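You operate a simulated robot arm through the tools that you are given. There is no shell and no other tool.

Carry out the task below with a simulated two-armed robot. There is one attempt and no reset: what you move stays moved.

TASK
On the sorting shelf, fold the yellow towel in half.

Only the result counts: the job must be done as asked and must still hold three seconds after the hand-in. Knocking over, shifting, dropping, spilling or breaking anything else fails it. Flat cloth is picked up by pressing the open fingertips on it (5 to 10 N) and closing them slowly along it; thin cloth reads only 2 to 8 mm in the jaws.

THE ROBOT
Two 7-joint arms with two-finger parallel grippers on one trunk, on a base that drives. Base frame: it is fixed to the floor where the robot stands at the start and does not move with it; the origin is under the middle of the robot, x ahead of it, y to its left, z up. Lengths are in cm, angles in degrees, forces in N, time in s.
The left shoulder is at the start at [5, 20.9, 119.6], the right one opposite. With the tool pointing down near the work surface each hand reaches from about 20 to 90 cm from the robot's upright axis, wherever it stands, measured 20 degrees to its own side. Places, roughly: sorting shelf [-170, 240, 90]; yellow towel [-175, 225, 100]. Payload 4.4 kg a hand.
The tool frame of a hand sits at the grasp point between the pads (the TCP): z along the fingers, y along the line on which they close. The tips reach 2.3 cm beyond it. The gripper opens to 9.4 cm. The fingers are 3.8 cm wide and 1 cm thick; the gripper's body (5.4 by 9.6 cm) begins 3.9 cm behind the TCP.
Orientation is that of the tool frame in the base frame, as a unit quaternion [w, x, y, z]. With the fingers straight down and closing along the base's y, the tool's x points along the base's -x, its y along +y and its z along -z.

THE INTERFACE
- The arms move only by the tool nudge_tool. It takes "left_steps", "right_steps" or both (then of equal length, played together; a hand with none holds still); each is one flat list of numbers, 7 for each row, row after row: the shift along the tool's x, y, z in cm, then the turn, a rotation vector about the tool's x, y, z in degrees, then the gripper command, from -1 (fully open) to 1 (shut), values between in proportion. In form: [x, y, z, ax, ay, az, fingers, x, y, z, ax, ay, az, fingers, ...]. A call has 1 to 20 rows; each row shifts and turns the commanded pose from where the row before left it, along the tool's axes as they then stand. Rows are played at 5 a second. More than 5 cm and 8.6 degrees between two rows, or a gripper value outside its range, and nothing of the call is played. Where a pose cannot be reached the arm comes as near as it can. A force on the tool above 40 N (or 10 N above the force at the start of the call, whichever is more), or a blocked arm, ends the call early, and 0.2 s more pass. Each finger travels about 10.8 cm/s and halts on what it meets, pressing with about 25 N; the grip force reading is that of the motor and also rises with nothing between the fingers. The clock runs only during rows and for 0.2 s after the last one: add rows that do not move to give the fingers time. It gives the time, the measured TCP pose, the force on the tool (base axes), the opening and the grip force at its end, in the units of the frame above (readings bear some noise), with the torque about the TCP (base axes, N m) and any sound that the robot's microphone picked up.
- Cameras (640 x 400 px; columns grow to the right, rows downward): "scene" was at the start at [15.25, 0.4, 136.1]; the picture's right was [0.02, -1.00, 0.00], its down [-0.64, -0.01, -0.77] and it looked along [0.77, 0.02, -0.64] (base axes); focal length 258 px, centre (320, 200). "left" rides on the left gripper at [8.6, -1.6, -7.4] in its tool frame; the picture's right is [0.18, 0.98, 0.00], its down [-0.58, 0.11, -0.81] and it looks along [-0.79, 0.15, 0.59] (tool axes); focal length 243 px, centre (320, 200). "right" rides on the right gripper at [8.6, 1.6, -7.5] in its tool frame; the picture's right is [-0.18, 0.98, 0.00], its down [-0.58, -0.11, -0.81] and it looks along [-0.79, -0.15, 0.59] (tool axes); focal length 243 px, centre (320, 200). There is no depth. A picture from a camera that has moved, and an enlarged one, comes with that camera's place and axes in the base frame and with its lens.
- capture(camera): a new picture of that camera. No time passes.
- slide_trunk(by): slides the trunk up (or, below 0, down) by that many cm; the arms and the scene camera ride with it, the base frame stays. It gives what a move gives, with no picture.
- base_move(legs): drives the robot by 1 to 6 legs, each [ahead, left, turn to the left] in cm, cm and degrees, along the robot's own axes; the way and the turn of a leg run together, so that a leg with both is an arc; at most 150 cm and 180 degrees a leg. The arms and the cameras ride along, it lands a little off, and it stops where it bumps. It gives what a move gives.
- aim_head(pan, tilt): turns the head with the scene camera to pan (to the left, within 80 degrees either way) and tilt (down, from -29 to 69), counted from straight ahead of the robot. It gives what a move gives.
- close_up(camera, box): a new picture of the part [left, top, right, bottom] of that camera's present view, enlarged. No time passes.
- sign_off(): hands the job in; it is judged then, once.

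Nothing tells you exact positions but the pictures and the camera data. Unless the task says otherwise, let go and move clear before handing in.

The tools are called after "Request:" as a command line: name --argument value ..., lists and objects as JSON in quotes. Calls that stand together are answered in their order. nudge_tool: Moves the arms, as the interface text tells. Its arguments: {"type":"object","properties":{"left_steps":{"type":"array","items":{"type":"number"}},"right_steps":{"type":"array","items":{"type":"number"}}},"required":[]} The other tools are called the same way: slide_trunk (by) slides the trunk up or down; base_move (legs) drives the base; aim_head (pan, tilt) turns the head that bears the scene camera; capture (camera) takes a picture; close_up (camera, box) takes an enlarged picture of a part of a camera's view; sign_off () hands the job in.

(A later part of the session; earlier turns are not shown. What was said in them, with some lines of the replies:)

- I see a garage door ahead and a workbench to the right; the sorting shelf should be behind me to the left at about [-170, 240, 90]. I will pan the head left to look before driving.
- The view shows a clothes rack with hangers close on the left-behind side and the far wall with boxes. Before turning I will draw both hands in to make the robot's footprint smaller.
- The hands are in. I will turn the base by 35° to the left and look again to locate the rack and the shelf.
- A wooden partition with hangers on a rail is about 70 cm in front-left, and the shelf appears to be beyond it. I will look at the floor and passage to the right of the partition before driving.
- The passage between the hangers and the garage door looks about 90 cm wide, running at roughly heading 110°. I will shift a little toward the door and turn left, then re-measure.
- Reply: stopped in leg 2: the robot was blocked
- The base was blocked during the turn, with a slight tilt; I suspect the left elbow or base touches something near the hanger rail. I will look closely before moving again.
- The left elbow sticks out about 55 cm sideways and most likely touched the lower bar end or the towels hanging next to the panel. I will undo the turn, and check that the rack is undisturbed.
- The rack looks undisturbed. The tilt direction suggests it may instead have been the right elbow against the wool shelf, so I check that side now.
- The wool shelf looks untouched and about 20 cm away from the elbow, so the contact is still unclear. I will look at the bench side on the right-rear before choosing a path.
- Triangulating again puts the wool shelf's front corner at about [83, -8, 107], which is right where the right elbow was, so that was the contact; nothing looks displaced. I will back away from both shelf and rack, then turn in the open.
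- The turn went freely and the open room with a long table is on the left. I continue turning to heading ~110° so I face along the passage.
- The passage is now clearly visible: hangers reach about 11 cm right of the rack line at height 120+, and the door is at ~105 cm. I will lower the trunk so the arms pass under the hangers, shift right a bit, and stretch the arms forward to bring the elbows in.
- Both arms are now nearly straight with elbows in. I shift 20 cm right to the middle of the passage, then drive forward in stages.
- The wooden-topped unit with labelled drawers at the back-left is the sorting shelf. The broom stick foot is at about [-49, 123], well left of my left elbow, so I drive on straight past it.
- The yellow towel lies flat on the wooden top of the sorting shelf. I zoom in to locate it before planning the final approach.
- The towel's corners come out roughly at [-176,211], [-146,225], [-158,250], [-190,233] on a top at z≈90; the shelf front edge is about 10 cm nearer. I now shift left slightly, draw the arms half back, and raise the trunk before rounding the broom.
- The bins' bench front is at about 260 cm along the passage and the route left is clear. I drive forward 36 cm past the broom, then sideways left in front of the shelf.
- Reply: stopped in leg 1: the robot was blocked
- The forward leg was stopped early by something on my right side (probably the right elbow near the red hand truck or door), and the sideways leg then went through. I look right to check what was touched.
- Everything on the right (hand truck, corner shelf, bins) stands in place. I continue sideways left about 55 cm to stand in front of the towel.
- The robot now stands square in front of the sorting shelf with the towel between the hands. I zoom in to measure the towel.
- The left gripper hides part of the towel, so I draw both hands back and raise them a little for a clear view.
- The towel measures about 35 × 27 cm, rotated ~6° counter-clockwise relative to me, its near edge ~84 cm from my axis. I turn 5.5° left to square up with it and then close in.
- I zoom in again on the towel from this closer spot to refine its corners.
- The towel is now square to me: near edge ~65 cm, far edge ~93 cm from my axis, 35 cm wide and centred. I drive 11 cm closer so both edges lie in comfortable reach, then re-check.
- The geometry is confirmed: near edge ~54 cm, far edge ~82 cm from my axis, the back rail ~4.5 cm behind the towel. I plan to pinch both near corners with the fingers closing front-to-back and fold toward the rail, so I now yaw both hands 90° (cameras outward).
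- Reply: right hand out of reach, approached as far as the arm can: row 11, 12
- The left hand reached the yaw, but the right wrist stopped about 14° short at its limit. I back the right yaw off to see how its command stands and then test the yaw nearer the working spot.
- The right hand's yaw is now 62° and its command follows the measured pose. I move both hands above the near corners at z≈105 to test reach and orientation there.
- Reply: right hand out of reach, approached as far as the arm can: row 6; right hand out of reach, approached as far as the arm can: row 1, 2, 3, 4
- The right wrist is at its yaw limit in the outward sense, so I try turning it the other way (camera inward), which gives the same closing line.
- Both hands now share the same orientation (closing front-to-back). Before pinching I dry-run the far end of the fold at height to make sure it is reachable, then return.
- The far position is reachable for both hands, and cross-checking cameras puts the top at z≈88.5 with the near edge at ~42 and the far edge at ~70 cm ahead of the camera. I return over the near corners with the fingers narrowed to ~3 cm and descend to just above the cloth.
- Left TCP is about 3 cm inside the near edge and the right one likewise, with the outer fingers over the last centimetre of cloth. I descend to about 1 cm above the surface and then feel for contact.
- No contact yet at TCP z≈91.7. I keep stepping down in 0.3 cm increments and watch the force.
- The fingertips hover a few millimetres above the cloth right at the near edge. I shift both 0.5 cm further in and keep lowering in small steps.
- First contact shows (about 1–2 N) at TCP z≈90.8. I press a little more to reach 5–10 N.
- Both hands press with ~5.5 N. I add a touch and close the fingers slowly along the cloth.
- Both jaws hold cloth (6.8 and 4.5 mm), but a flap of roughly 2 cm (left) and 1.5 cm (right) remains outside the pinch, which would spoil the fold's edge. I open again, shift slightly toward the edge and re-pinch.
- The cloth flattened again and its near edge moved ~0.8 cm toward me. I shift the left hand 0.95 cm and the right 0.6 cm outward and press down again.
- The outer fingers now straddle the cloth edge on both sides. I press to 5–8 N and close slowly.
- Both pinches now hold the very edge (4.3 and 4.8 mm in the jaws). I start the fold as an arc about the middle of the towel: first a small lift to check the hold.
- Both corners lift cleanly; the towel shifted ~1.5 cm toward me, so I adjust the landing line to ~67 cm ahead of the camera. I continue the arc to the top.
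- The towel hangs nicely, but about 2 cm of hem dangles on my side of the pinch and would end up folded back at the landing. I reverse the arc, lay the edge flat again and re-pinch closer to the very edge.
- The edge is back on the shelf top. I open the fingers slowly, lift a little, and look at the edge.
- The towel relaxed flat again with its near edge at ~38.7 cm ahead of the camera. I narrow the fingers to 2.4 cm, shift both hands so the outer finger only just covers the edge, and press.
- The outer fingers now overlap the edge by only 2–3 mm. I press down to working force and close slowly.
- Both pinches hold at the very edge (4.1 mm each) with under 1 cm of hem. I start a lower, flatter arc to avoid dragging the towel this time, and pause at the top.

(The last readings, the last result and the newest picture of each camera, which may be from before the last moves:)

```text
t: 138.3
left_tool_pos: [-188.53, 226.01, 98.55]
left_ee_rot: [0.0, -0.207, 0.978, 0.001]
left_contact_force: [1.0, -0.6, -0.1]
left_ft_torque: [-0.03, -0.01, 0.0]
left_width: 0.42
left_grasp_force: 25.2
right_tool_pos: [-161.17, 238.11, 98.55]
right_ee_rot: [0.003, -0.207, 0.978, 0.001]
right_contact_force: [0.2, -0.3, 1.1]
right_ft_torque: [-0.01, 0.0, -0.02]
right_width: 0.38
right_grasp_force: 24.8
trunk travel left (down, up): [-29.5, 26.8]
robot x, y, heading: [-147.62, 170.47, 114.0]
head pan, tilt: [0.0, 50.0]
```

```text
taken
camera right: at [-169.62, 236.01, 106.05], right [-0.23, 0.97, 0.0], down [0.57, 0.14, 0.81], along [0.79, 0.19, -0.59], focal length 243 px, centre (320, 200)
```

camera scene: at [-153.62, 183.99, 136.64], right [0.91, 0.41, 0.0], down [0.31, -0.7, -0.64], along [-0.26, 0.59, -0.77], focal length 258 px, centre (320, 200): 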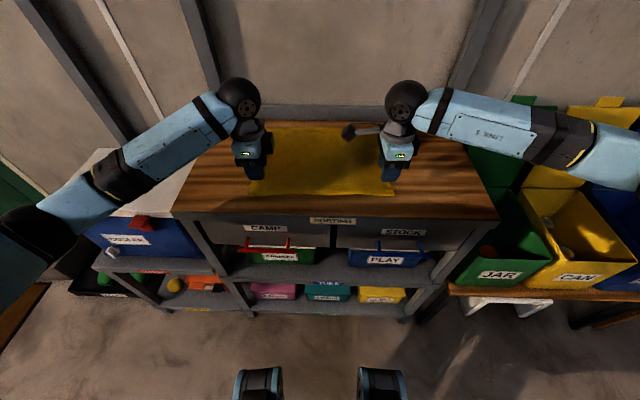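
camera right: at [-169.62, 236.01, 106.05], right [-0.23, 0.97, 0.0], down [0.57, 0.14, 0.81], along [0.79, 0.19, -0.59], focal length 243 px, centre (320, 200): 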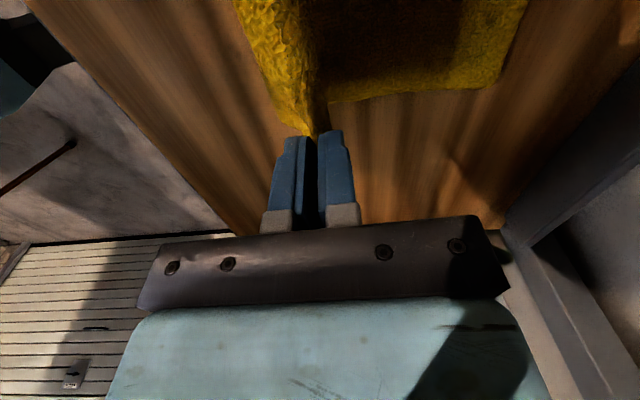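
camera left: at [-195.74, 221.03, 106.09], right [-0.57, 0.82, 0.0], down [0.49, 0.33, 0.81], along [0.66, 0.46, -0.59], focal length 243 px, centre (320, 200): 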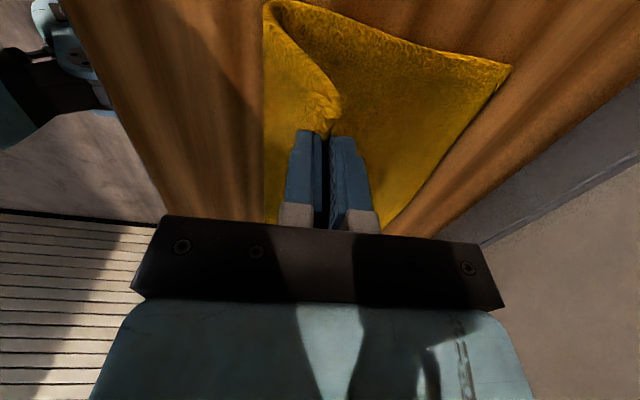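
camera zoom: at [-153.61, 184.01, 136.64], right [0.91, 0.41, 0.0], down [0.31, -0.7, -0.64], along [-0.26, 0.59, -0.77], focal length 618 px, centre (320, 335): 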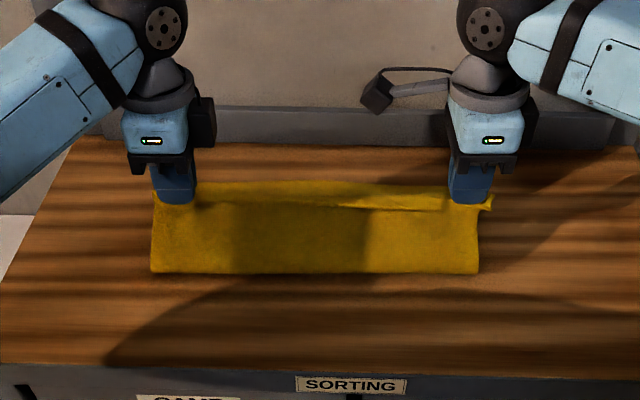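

Holding well; the hinge line is forming and the far edge sits at ~66 cm. I finish the arc, landing the held edge about 1.5–2 cm short of the far edge to leave room for the hem to unroll.

Request:
nudge_tool --left_steps '[0, 1.6, 0.2, 0, 0, 0, 1, 0, 1.6, 0.4, 0, 0, 0, 1, 0, 1.6, 0.7, 0, 0, 0, 1, 0, 1.5, 0.9, 0, 0, 0, 1, 0, 1.4, 1.1, 0, 0, 0, 1, 0, 1.3, 1.2, 0, 0, 0, 1, 0, 1.1, 1.2, 0, 0, 0, 1, 0, 0.8, 0.8, 0, 0, 0, 1, 0, 0.6, 0.3, 0, 0, 0, 1, 0, 0, 0, 0, 0, 0, 1]' --right_steps '[0, 1.6, 0.2, 0, 0, 0, 1, 0, 1.6, 0.4, 0, 0, 0, 1, 0, 1.6, 0.7, 0, 0, 0, 1, 0, 1.5, 0.9, 0, 0, 0, 1, 0, 1.4, 1.1, 0, 0, 0, 1, 0, 1.3, 1.2, 0, 0, 0, 1, 0, 1.1, 1.2, 0, 0, 0, 1, 0, 0.8, 0.8, 0, 0, 0, 1, 0, 0.6, 0.3, 0, 0, 0, 1, 0, 0, 0, 0, 0, 0, 1]'

Request:
close_up --camera "scene" --box '[210, 60, 430, 227]'

Request:
capture --camera "left"

Request:
capture --camera "right"

```text
t: 140.5
left_tool_pos: [-193.0, 236.72, 91.78]
left_ee_rot: [0.0, -0.207, 0.978, -0.001]
left_contact_force: [0.5, 0.1, 1.1]
left_ft_torque: [0.0, -0.02, 0.01]
left_width: 0.43
left_grasp_force: 25.1
right_tool_pos: [-165.78, 248.7, 91.71]
right_ee_rot: [0.002, -0.209, 0.978, 0.0]
right_contact_force: [-0.8, -0.4, 0.8]
right_ft_torque: [0.0, -0.01, 0.04]
right_width: 0.37
right_grasp_force: 24.8
trunk travel left (down, up): [-29.5, 26.8]
robot x, y, heading: [-148.05, 170.39, 114.0]
head pan, tilt: [0.0, 50.0]
```

```text
2.40 times, centred on (320, 144) of scene
camera zoom: at [-153.61, 184.01, 136.64], right [0.91, 0.41, 0.0], down [0.31, -0.7, -0.64], along [-0.26, 0.59, -0.77], focal length 618 px, centre (320, 335)
```

zoom: 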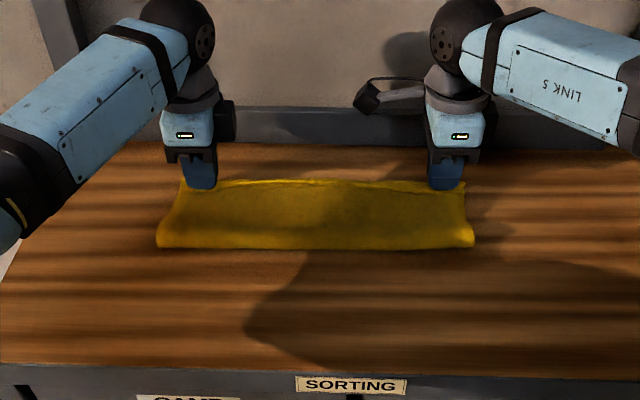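

```text
taken
camera left: at [-200.28, 231.67, 99.36], right [-0.57, 0.82, 0.0], down [0.49, 0.33, 0.81], along [0.66, 0.46, -0.59], focal length 243 px, centre (320, 200)
```

left: 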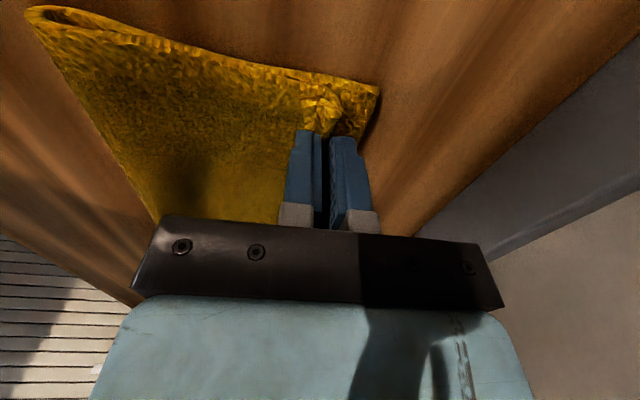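

```text
taken
camera right: at [-174.32, 246.58, 99.17], right [-0.23, 0.97, 0.0], down [0.57, 0.14, 0.81], along [0.79, 0.19, -0.59], focal length 243 px, centre (320, 200)
```

right: 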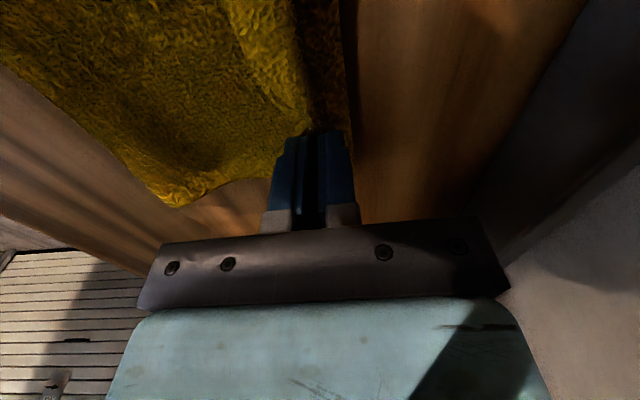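

The fold is laid: hinge at ~53.5, far edge ~66.3, held edge ~64 cm. To release without pulling the hem back, I open the fingers while shifting forward so the near finger stays put and only the far finger moves away.

Request:
nudge_tool --left_steps '[0, 0.2, 0, 0, 0, 0, 0.9, 0, 0.25, 0, 0, 0, 0, 0.8, 0, 0.25, 0, 0, 0, 0, 0.7, 0, 0.25, 0, 0, 0, 0, 0.6, 0, 0.25, 0, 0, 0, 0, 0.5, 0, 0.25, 0, 0, 0, 0, 0.4, 0, 0, 0, 0, 0, 0, 0.4]' --right_steps '[0, 0.2, 0, 0, 0, 0, 0.9, 0, 0.25, 0, 0, 0, 0, 0.8, 0, 0.25, 0, 0, 0, 0, 0.7, 0, 0.25, 0, 0, 0, 0, 0.6, 0, 0.25, 0, 0, 0, 0, 0.5, 0, 0.25, 0, 0, 0, 0, 0.4, 0, 0, 0, 0, 0, 0, 0.4]'

Request:
close_up --camera "scene" --box '[230, 70, 410, 182]'

Request:
close_up --camera "left" --box '[160, 0, 480, 200]'

Request:
close_up --camera "right" --box '[160, 0, 480, 200]'

```text
t: 142.1
left_tool_pos: [-193.65, 237.91, 91.76]
left_ee_rot: [0.0, -0.208, 0.978, 0.002]
left_contact_force: [-0.2, -0.3, -0.3]
left_ft_torque: [-0.02, 0.0, -0.01]
left_width: 2.82
left_grasp_force: 0.6
right_tool_pos: [-166.21, 249.94, 91.7]
right_ee_rot: [0.003, -0.208, 0.978, 0.0]
right_contact_force: [-0.9, -0.4, 1.3]
right_ft_torque: [-0.02, -0.01, -0.02]
right_width: 2.81
right_grasp_force: 0.1
trunk travel left (down, up): [-29.5, 26.8]
robot x, y, heading: [-148.0, 170.58, 114.0]
head pan, tilt: [0.0, 50.0]
```

```text
3.56 times, centred on (320, 126) of scene
camera zoom: at [-153.63, 184.03, 136.63], right [0.91, 0.41, 0.0], down [0.31, -0.7, -0.64], along [-0.26, 0.59, -0.77], focal length 917 px, centre (320, 463)
```

zoom: 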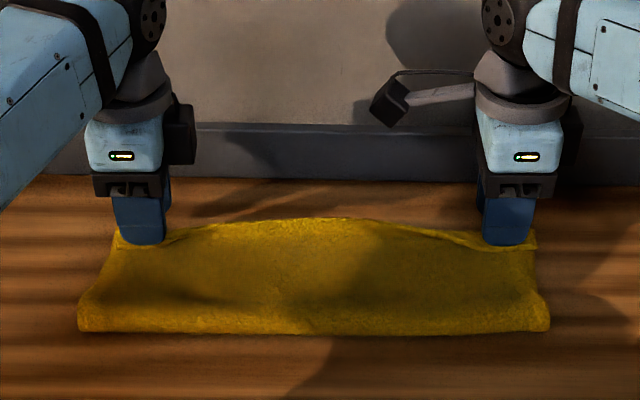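

```text
2.00 times, centred on (320, 100) of left
camera zoom: at [-200.92, 232.94, 99.35], right [-0.57, 0.82, 0.0], down [0.49, 0.33, 0.81], along [0.66, 0.46, -0.59], focal length 485 px, centre (320, 400)
```

zoom: 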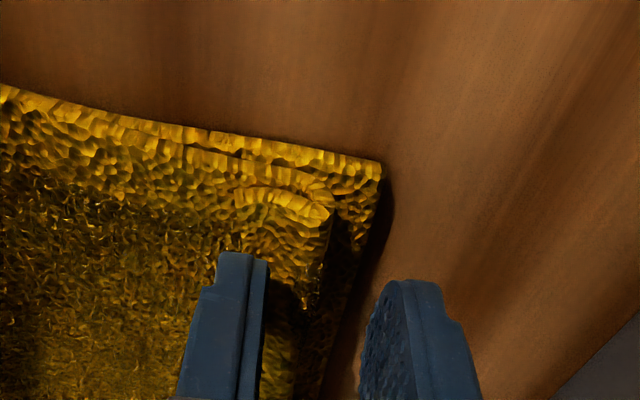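

```text
2.00 times, centred on (320, 100) of right
camera zoom: at [-174.8, 247.95, 99.17], right [-0.23, 0.97, 0.0], down [0.57, 0.14, 0.81], along [0.79, 0.19, -0.59], focal length 485 px, centre (320, 400)
```

zoom: 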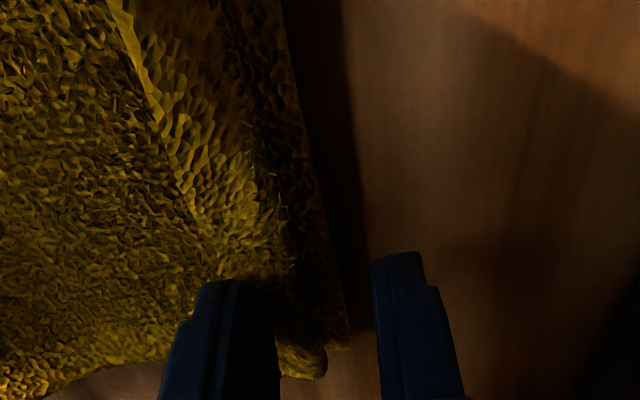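

The towel is folded, but at the two corners roughly 2 cm of hem lies folded back on top. I raise the hands straight up to view it clearly.

Request:
nudge_tool --left_steps '[0, 0, -1, 0, 0, 0, 0.4, 0, 0, -2, 0, 0, 0, 0.4, 0, 0, -3, 0, 0, 0, 0.4, 0, 0, -3, 0, 0, 0, 0.4, 3, 0, -2, 0, 0, 0, 0.4, 4, 0, 0, 0, 0, 0, 0.4, 0, 0, 0, 0, 0, 0, 0.4]' --right_steps '[0, 0, -1, 0, 0, 0, 0.4, 0, 0, -2, 0, 0, 0, 0.4, 0, 0, -3, 0, 0, 0, 0.4, 0, 0, -3, 0, 0, 0, 0.4, -3, 0, -2, 0, 0, 0, 0.4, -4, 0, 0, 0, 0, 0, 0.4, 0, 0, 0, 0, 0, 0, 0.4]'

Request:
close_up --camera "scene" --box '[230, 70, 410, 182]'

Request:
capture --camera "left"

Request:
capture --camera "right"

```text
t: 143.7
left_tool_pos: [-200.12, 234.81, 102.49]
left_ee_rot: [0.001, -0.207, 0.978, 0.001]
left_contact_force: [-0.5, -0.5, -0.3]
left_ft_torque: [0.01, 0.0, -0.02]
left_width: 2.8
left_grasp_force: 0.1
right_tool_pos: [-159.99, 252.88, 102.68]
right_ee_rot: [0.003, -0.208, 0.978, -0.001]
right_contact_force: [0.6, -0.3, 0.1]
right_ft_torque: [-0.02, 0.01, 0.05]
right_width: 2.82
right_grasp_force: 0.1
trunk travel left (down, up): [-29.5, 26.8]
robot x, y, heading: [-147.89, 170.35, 114.1]
head pan, tilt: [0.0, 50.0]
```

```text
3.56 times, centred on (320, 126) of scene
camera zoom: at [-153.64, 184.04, 136.63], right [0.91, 0.41, 0.0], down [0.31, -0.7, -0.64], along [-0.26, 0.59, -0.77], focal length 917 px, centre (320, 463)
```

zoom: 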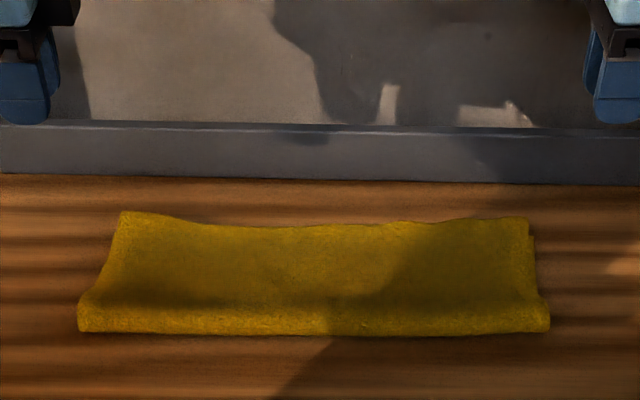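

```text
taken
camera left: at [-207.48, 230.01, 110.2], right [-0.57, 0.82, 0.0], down [0.49, 0.33, 0.81], along [0.66, 0.46, -0.59], focal length 243 px, centre (320, 200)
```

left: 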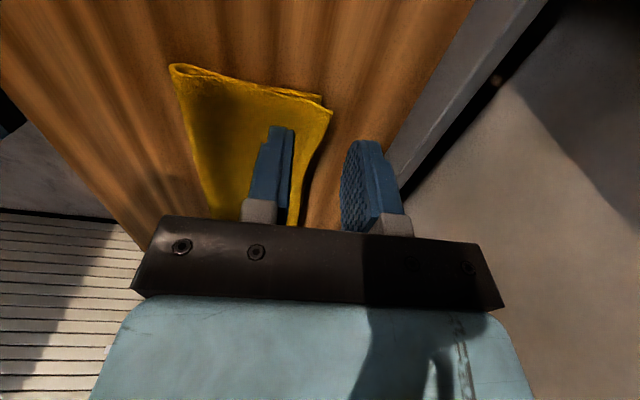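

```text
taken
camera right: at [-168.67, 250.83, 110.12], right [-0.23, 0.97, 0.0], down [0.57, 0.14, 0.81], along [0.79, 0.19, -0.59], focal length 243 px, centre (320, 200)
```

right: 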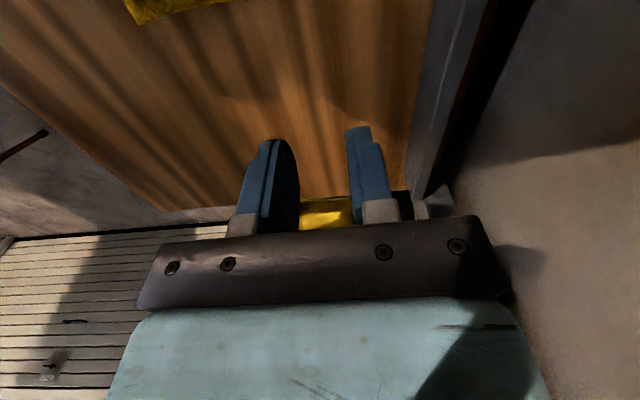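

The hem sprang open by itself: the top layer now lies flat up to the far edge, giving a neat half fold. I check the alignment of both layers from the hand cameras.

Request:
close_up --camera "left" --box '[140, 40, 380, 190]'

Request:
nudge_tool --right_steps '[-2, -3, -1, 0, 0, 0, -0.2, -2, -4, -1, 0, 0, 0, -0.2, -2, -4, -1, 0, 0, 0, -0.2, -2, -4, 0, 0, 0, 0, -0.2, -1, -4, 0, 0, 0, 0, -0.2, 0, -4, 0, 0, 0, 0, -0.2]' --left_steps '[2, -3, -1, 0, 0, 0, -0.2, 2, -4, -1, 0, 0, 0, -0.2, 2, -4, -1, 0, 0, 0, -0.2, 2, -4, 0, 0, 0, 0, -0.2, 1, -4, 0, 0, 0, 0, -0.2, 0, -4, 0, 0, 0, 0, -0.2]'

Request:
aim_head --pan 0 --tilt 40

Request:
capture --camera "scene"

Request:
close_up --camera "scene" --box '[220, 110, 420, 235]'

```text
2.67 times, centred on (260, 115) of left
camera zoom: at [-207.48, 230.01, 110.2], right [-0.57, 0.82, 0.0], down [0.49, 0.33, 0.81], along [0.66, 0.46, -0.59], focal length 647 px, centre (480, 427)
```

zoom: 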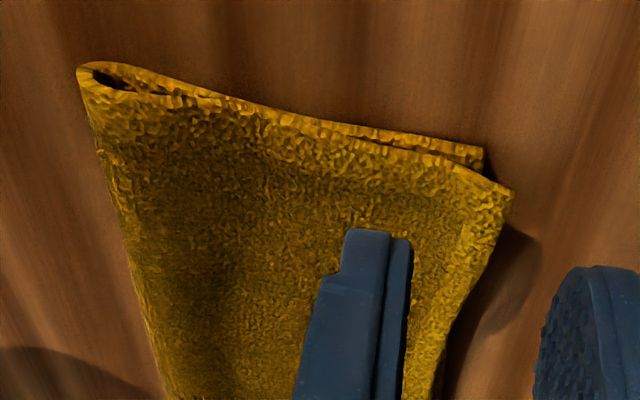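

```text
t: 145.1
left_tool_pos: [-199.11, 210.07, 105.83]
left_ee_rot: [0.0, -0.207, 0.978, 0.001]
left_contact_force: [0.9, 0.2, 0.2]
left_ft_torque: [0.03, 0.01, 0.0]
left_width: 5.64
left_grasp_force: 0.1
right_tool_pos: [-142.23, 234.97, 105.81]
right_ee_rot: [0.002, -0.207, 0.978, 0.002]
right_contact_force: [-0.2, 0.0, 0.0]
right_ft_torque: [0.03, 0.03, 0.0]
right_width: 5.64
right_grasp_force: 0.2
trunk travel left (down, up): [-29.5, 26.8]
robot x, y, heading: [-148.06, 170.73, 114.0]
head pan, tilt: [0.0, 50.0]
```

```text
t: 145.8
left_tool_pos: [-199.25, 210.27, 105.73]
left_ee_rot: [0.0, -0.206, 0.979, 0.0]
left_contact_force: [0.1, 0.3, -0.2]
left_ft_torque: [0.02, 0.0, -0.01]
left_width: 5.65
left_grasp_force: 0.1
right_tool_pos: [-142.4, 235.22, 105.78]
right_ee_rot: [0.003, -0.208, 0.978, 0.0]
right_contact_force: [-0.1, 0.6, -0.2]
right_ft_torque: [0.02, 0.02, -0.03]
right_width: 5.63
right_grasp_force: 0.1
trunk travel left (down, up): [-29.5, 26.8]
robot x, y, heading: [-147.73, 170.61, 114.1]
head pan, tilt: [0.0, 40.0]
```

```text
taken
camera scene: at [-153.97, 184.79, 138.04], right [0.91, 0.41, 0.0], down [0.26, -0.59, -0.77], along [-0.31, 0.7, -0.64], focal length 258 px, centre (320, 200)
```

scene: 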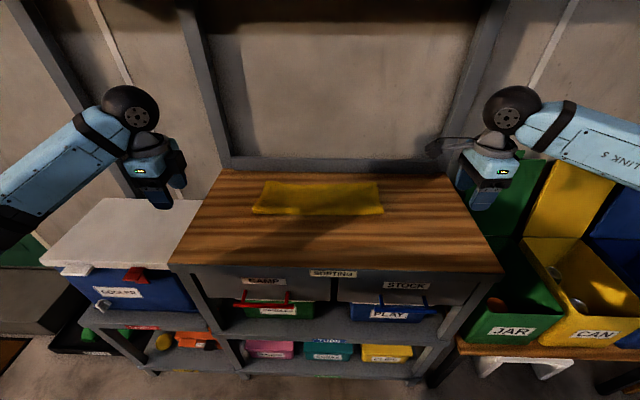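

```text
3.20 times, centred on (320, 172) of scene
camera zoom: at [-153.97, 184.79, 138.04], right [0.91, 0.41, 0.0], down [0.26, -0.59, -0.77], along [-0.31, 0.7, -0.64], focal length 825 px, centre (320, 288)
```

zoom: 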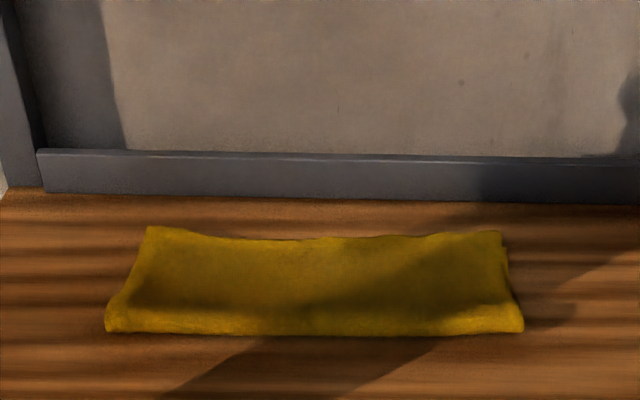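

The towel is folded edge-to-edge, with the layers matching within about 1.3 cm and lying flat on the shelf. I withdraw the hands well clear of the shelf, wait, and take a final look.

Request:
nudge_tool --left_steps '[0, -3, 0, 0, 0, 0, -0.2, 0, -3, 0, 0, 0, 0, -0.2, 0, -3, 0, 0, 0, 0, -0.2, 0, -3, 0, 0, 0, 0, -0.2, 0, 0, 0, 0, 0, 0, -0.2, 0, 0, 0, 0, 0, 0, -0.2, 0, 0, 0, 0, 0, 0, -0.2, 0, 0, 0, 0, 0, 0, -0.2, 0, 0, 0, 0, 0, 0, -0.2]' --right_steps '[0, -3, 0, 0, 0, 0, -0.2, 0, -3, 0, 0, 0, 0, -0.2, 0, -3, 0, 0, 0, 0, -0.2, 0, -3, 0, 0, 0, 0, -0.2, 0, 0, 0, 0, 0, 0, -0.2, 0, 0, 0, 0, 0, 0, -0.2, 0, 0, 0, 0, 0, 0, -0.2, 0, 0, 0, 0, 0, 0, -0.2, 0, 0, 0, 0, 0, 0, -0.2]'

Request:
capture --camera "scene"

Request:
close_up --camera "scene" --box '[220, 110, 420, 235]'

```text
t: 147.8
left_tool_pos: [-194.15, 199.47, 105.79]
left_ee_rot: [-0.001, -0.207, 0.978, 0.0]
left_contact_force: [-0.2, 0.2, 0.0]
left_ft_torque: [0.01, 0.03, 0.05]
left_width: 5.64
left_grasp_force: 0.0
right_tool_pos: [-137.48, 224.52, 105.81]
right_ee_rot: [0.003, -0.208, 0.978, -0.001]
right_contact_force: [-0.5, 0.6, 0.0]
right_ft_torque: [0.01, 0.01, -0.01]
right_width: 5.65
right_grasp_force: 0.1
trunk travel left (down, up): [-29.5, 26.8]
robot x, y, heading: [-147.62, 170.55, 113.8]
head pan, tilt: [0.0, 40.0]
```

```text
taken
camera scene: at [-153.96, 184.78, 138.05], right [0.91, 0.41, 0.0], down [0.26, -0.59, -0.77], along [-0.31, 0.7, -0.64], focal length 258 px, centre (320, 200)
```

scene: 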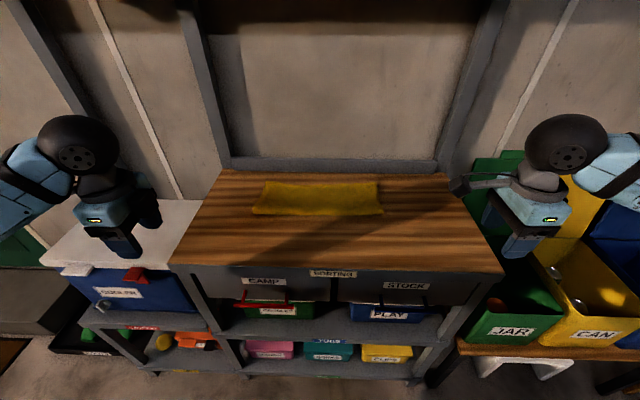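

```text
3.20 times, centred on (320, 172) of scene
camera zoom: at [-153.96, 184.78, 138.05], right [0.91, 0.41, 0.0], down [0.26, -0.59, -0.77], along [-0.31, 0.7, -0.64], focal length 825 px, centre (320, 288)
```

zoom: 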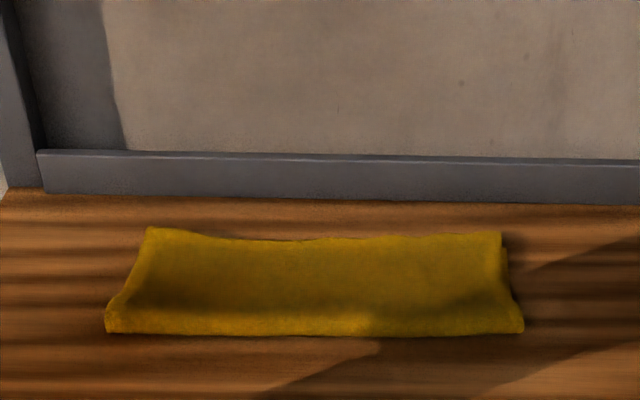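

The towel lies folded in half, stable and unchanged over the last seconds. Both hands are empty and clear of the shelf, so I hand the job in.

Request:
sign_off

```text
The job is handed in.
```

The yellow towel is folded in half on the sorting shelf, near edge over far edge. At the left corner, where I measured, the layers line up to within about 1.3 cm. It lay still when I checked, and both hands were empty and clear of the shelf at hand-in.

**Contacts on the way there:** the base was blocked twice, and I can't fully rule out that something shifted.
- **First stop:** this came during the first turn, most likely when my right elbow met the front corner of the wool shelf. In later pictures that shelf and the hanger rack looked undisturbed.
- **Second stop:** this was along the garage-door side, probably the right arm against the door frame. I could not identify the exact contact. Afterwards the hand truck, corner shelf and bins on that side all stood in place.

**Position:** the towel slid about 4 cm toward the shelf's front edge during the fold, so it does not sit exactly where it started.
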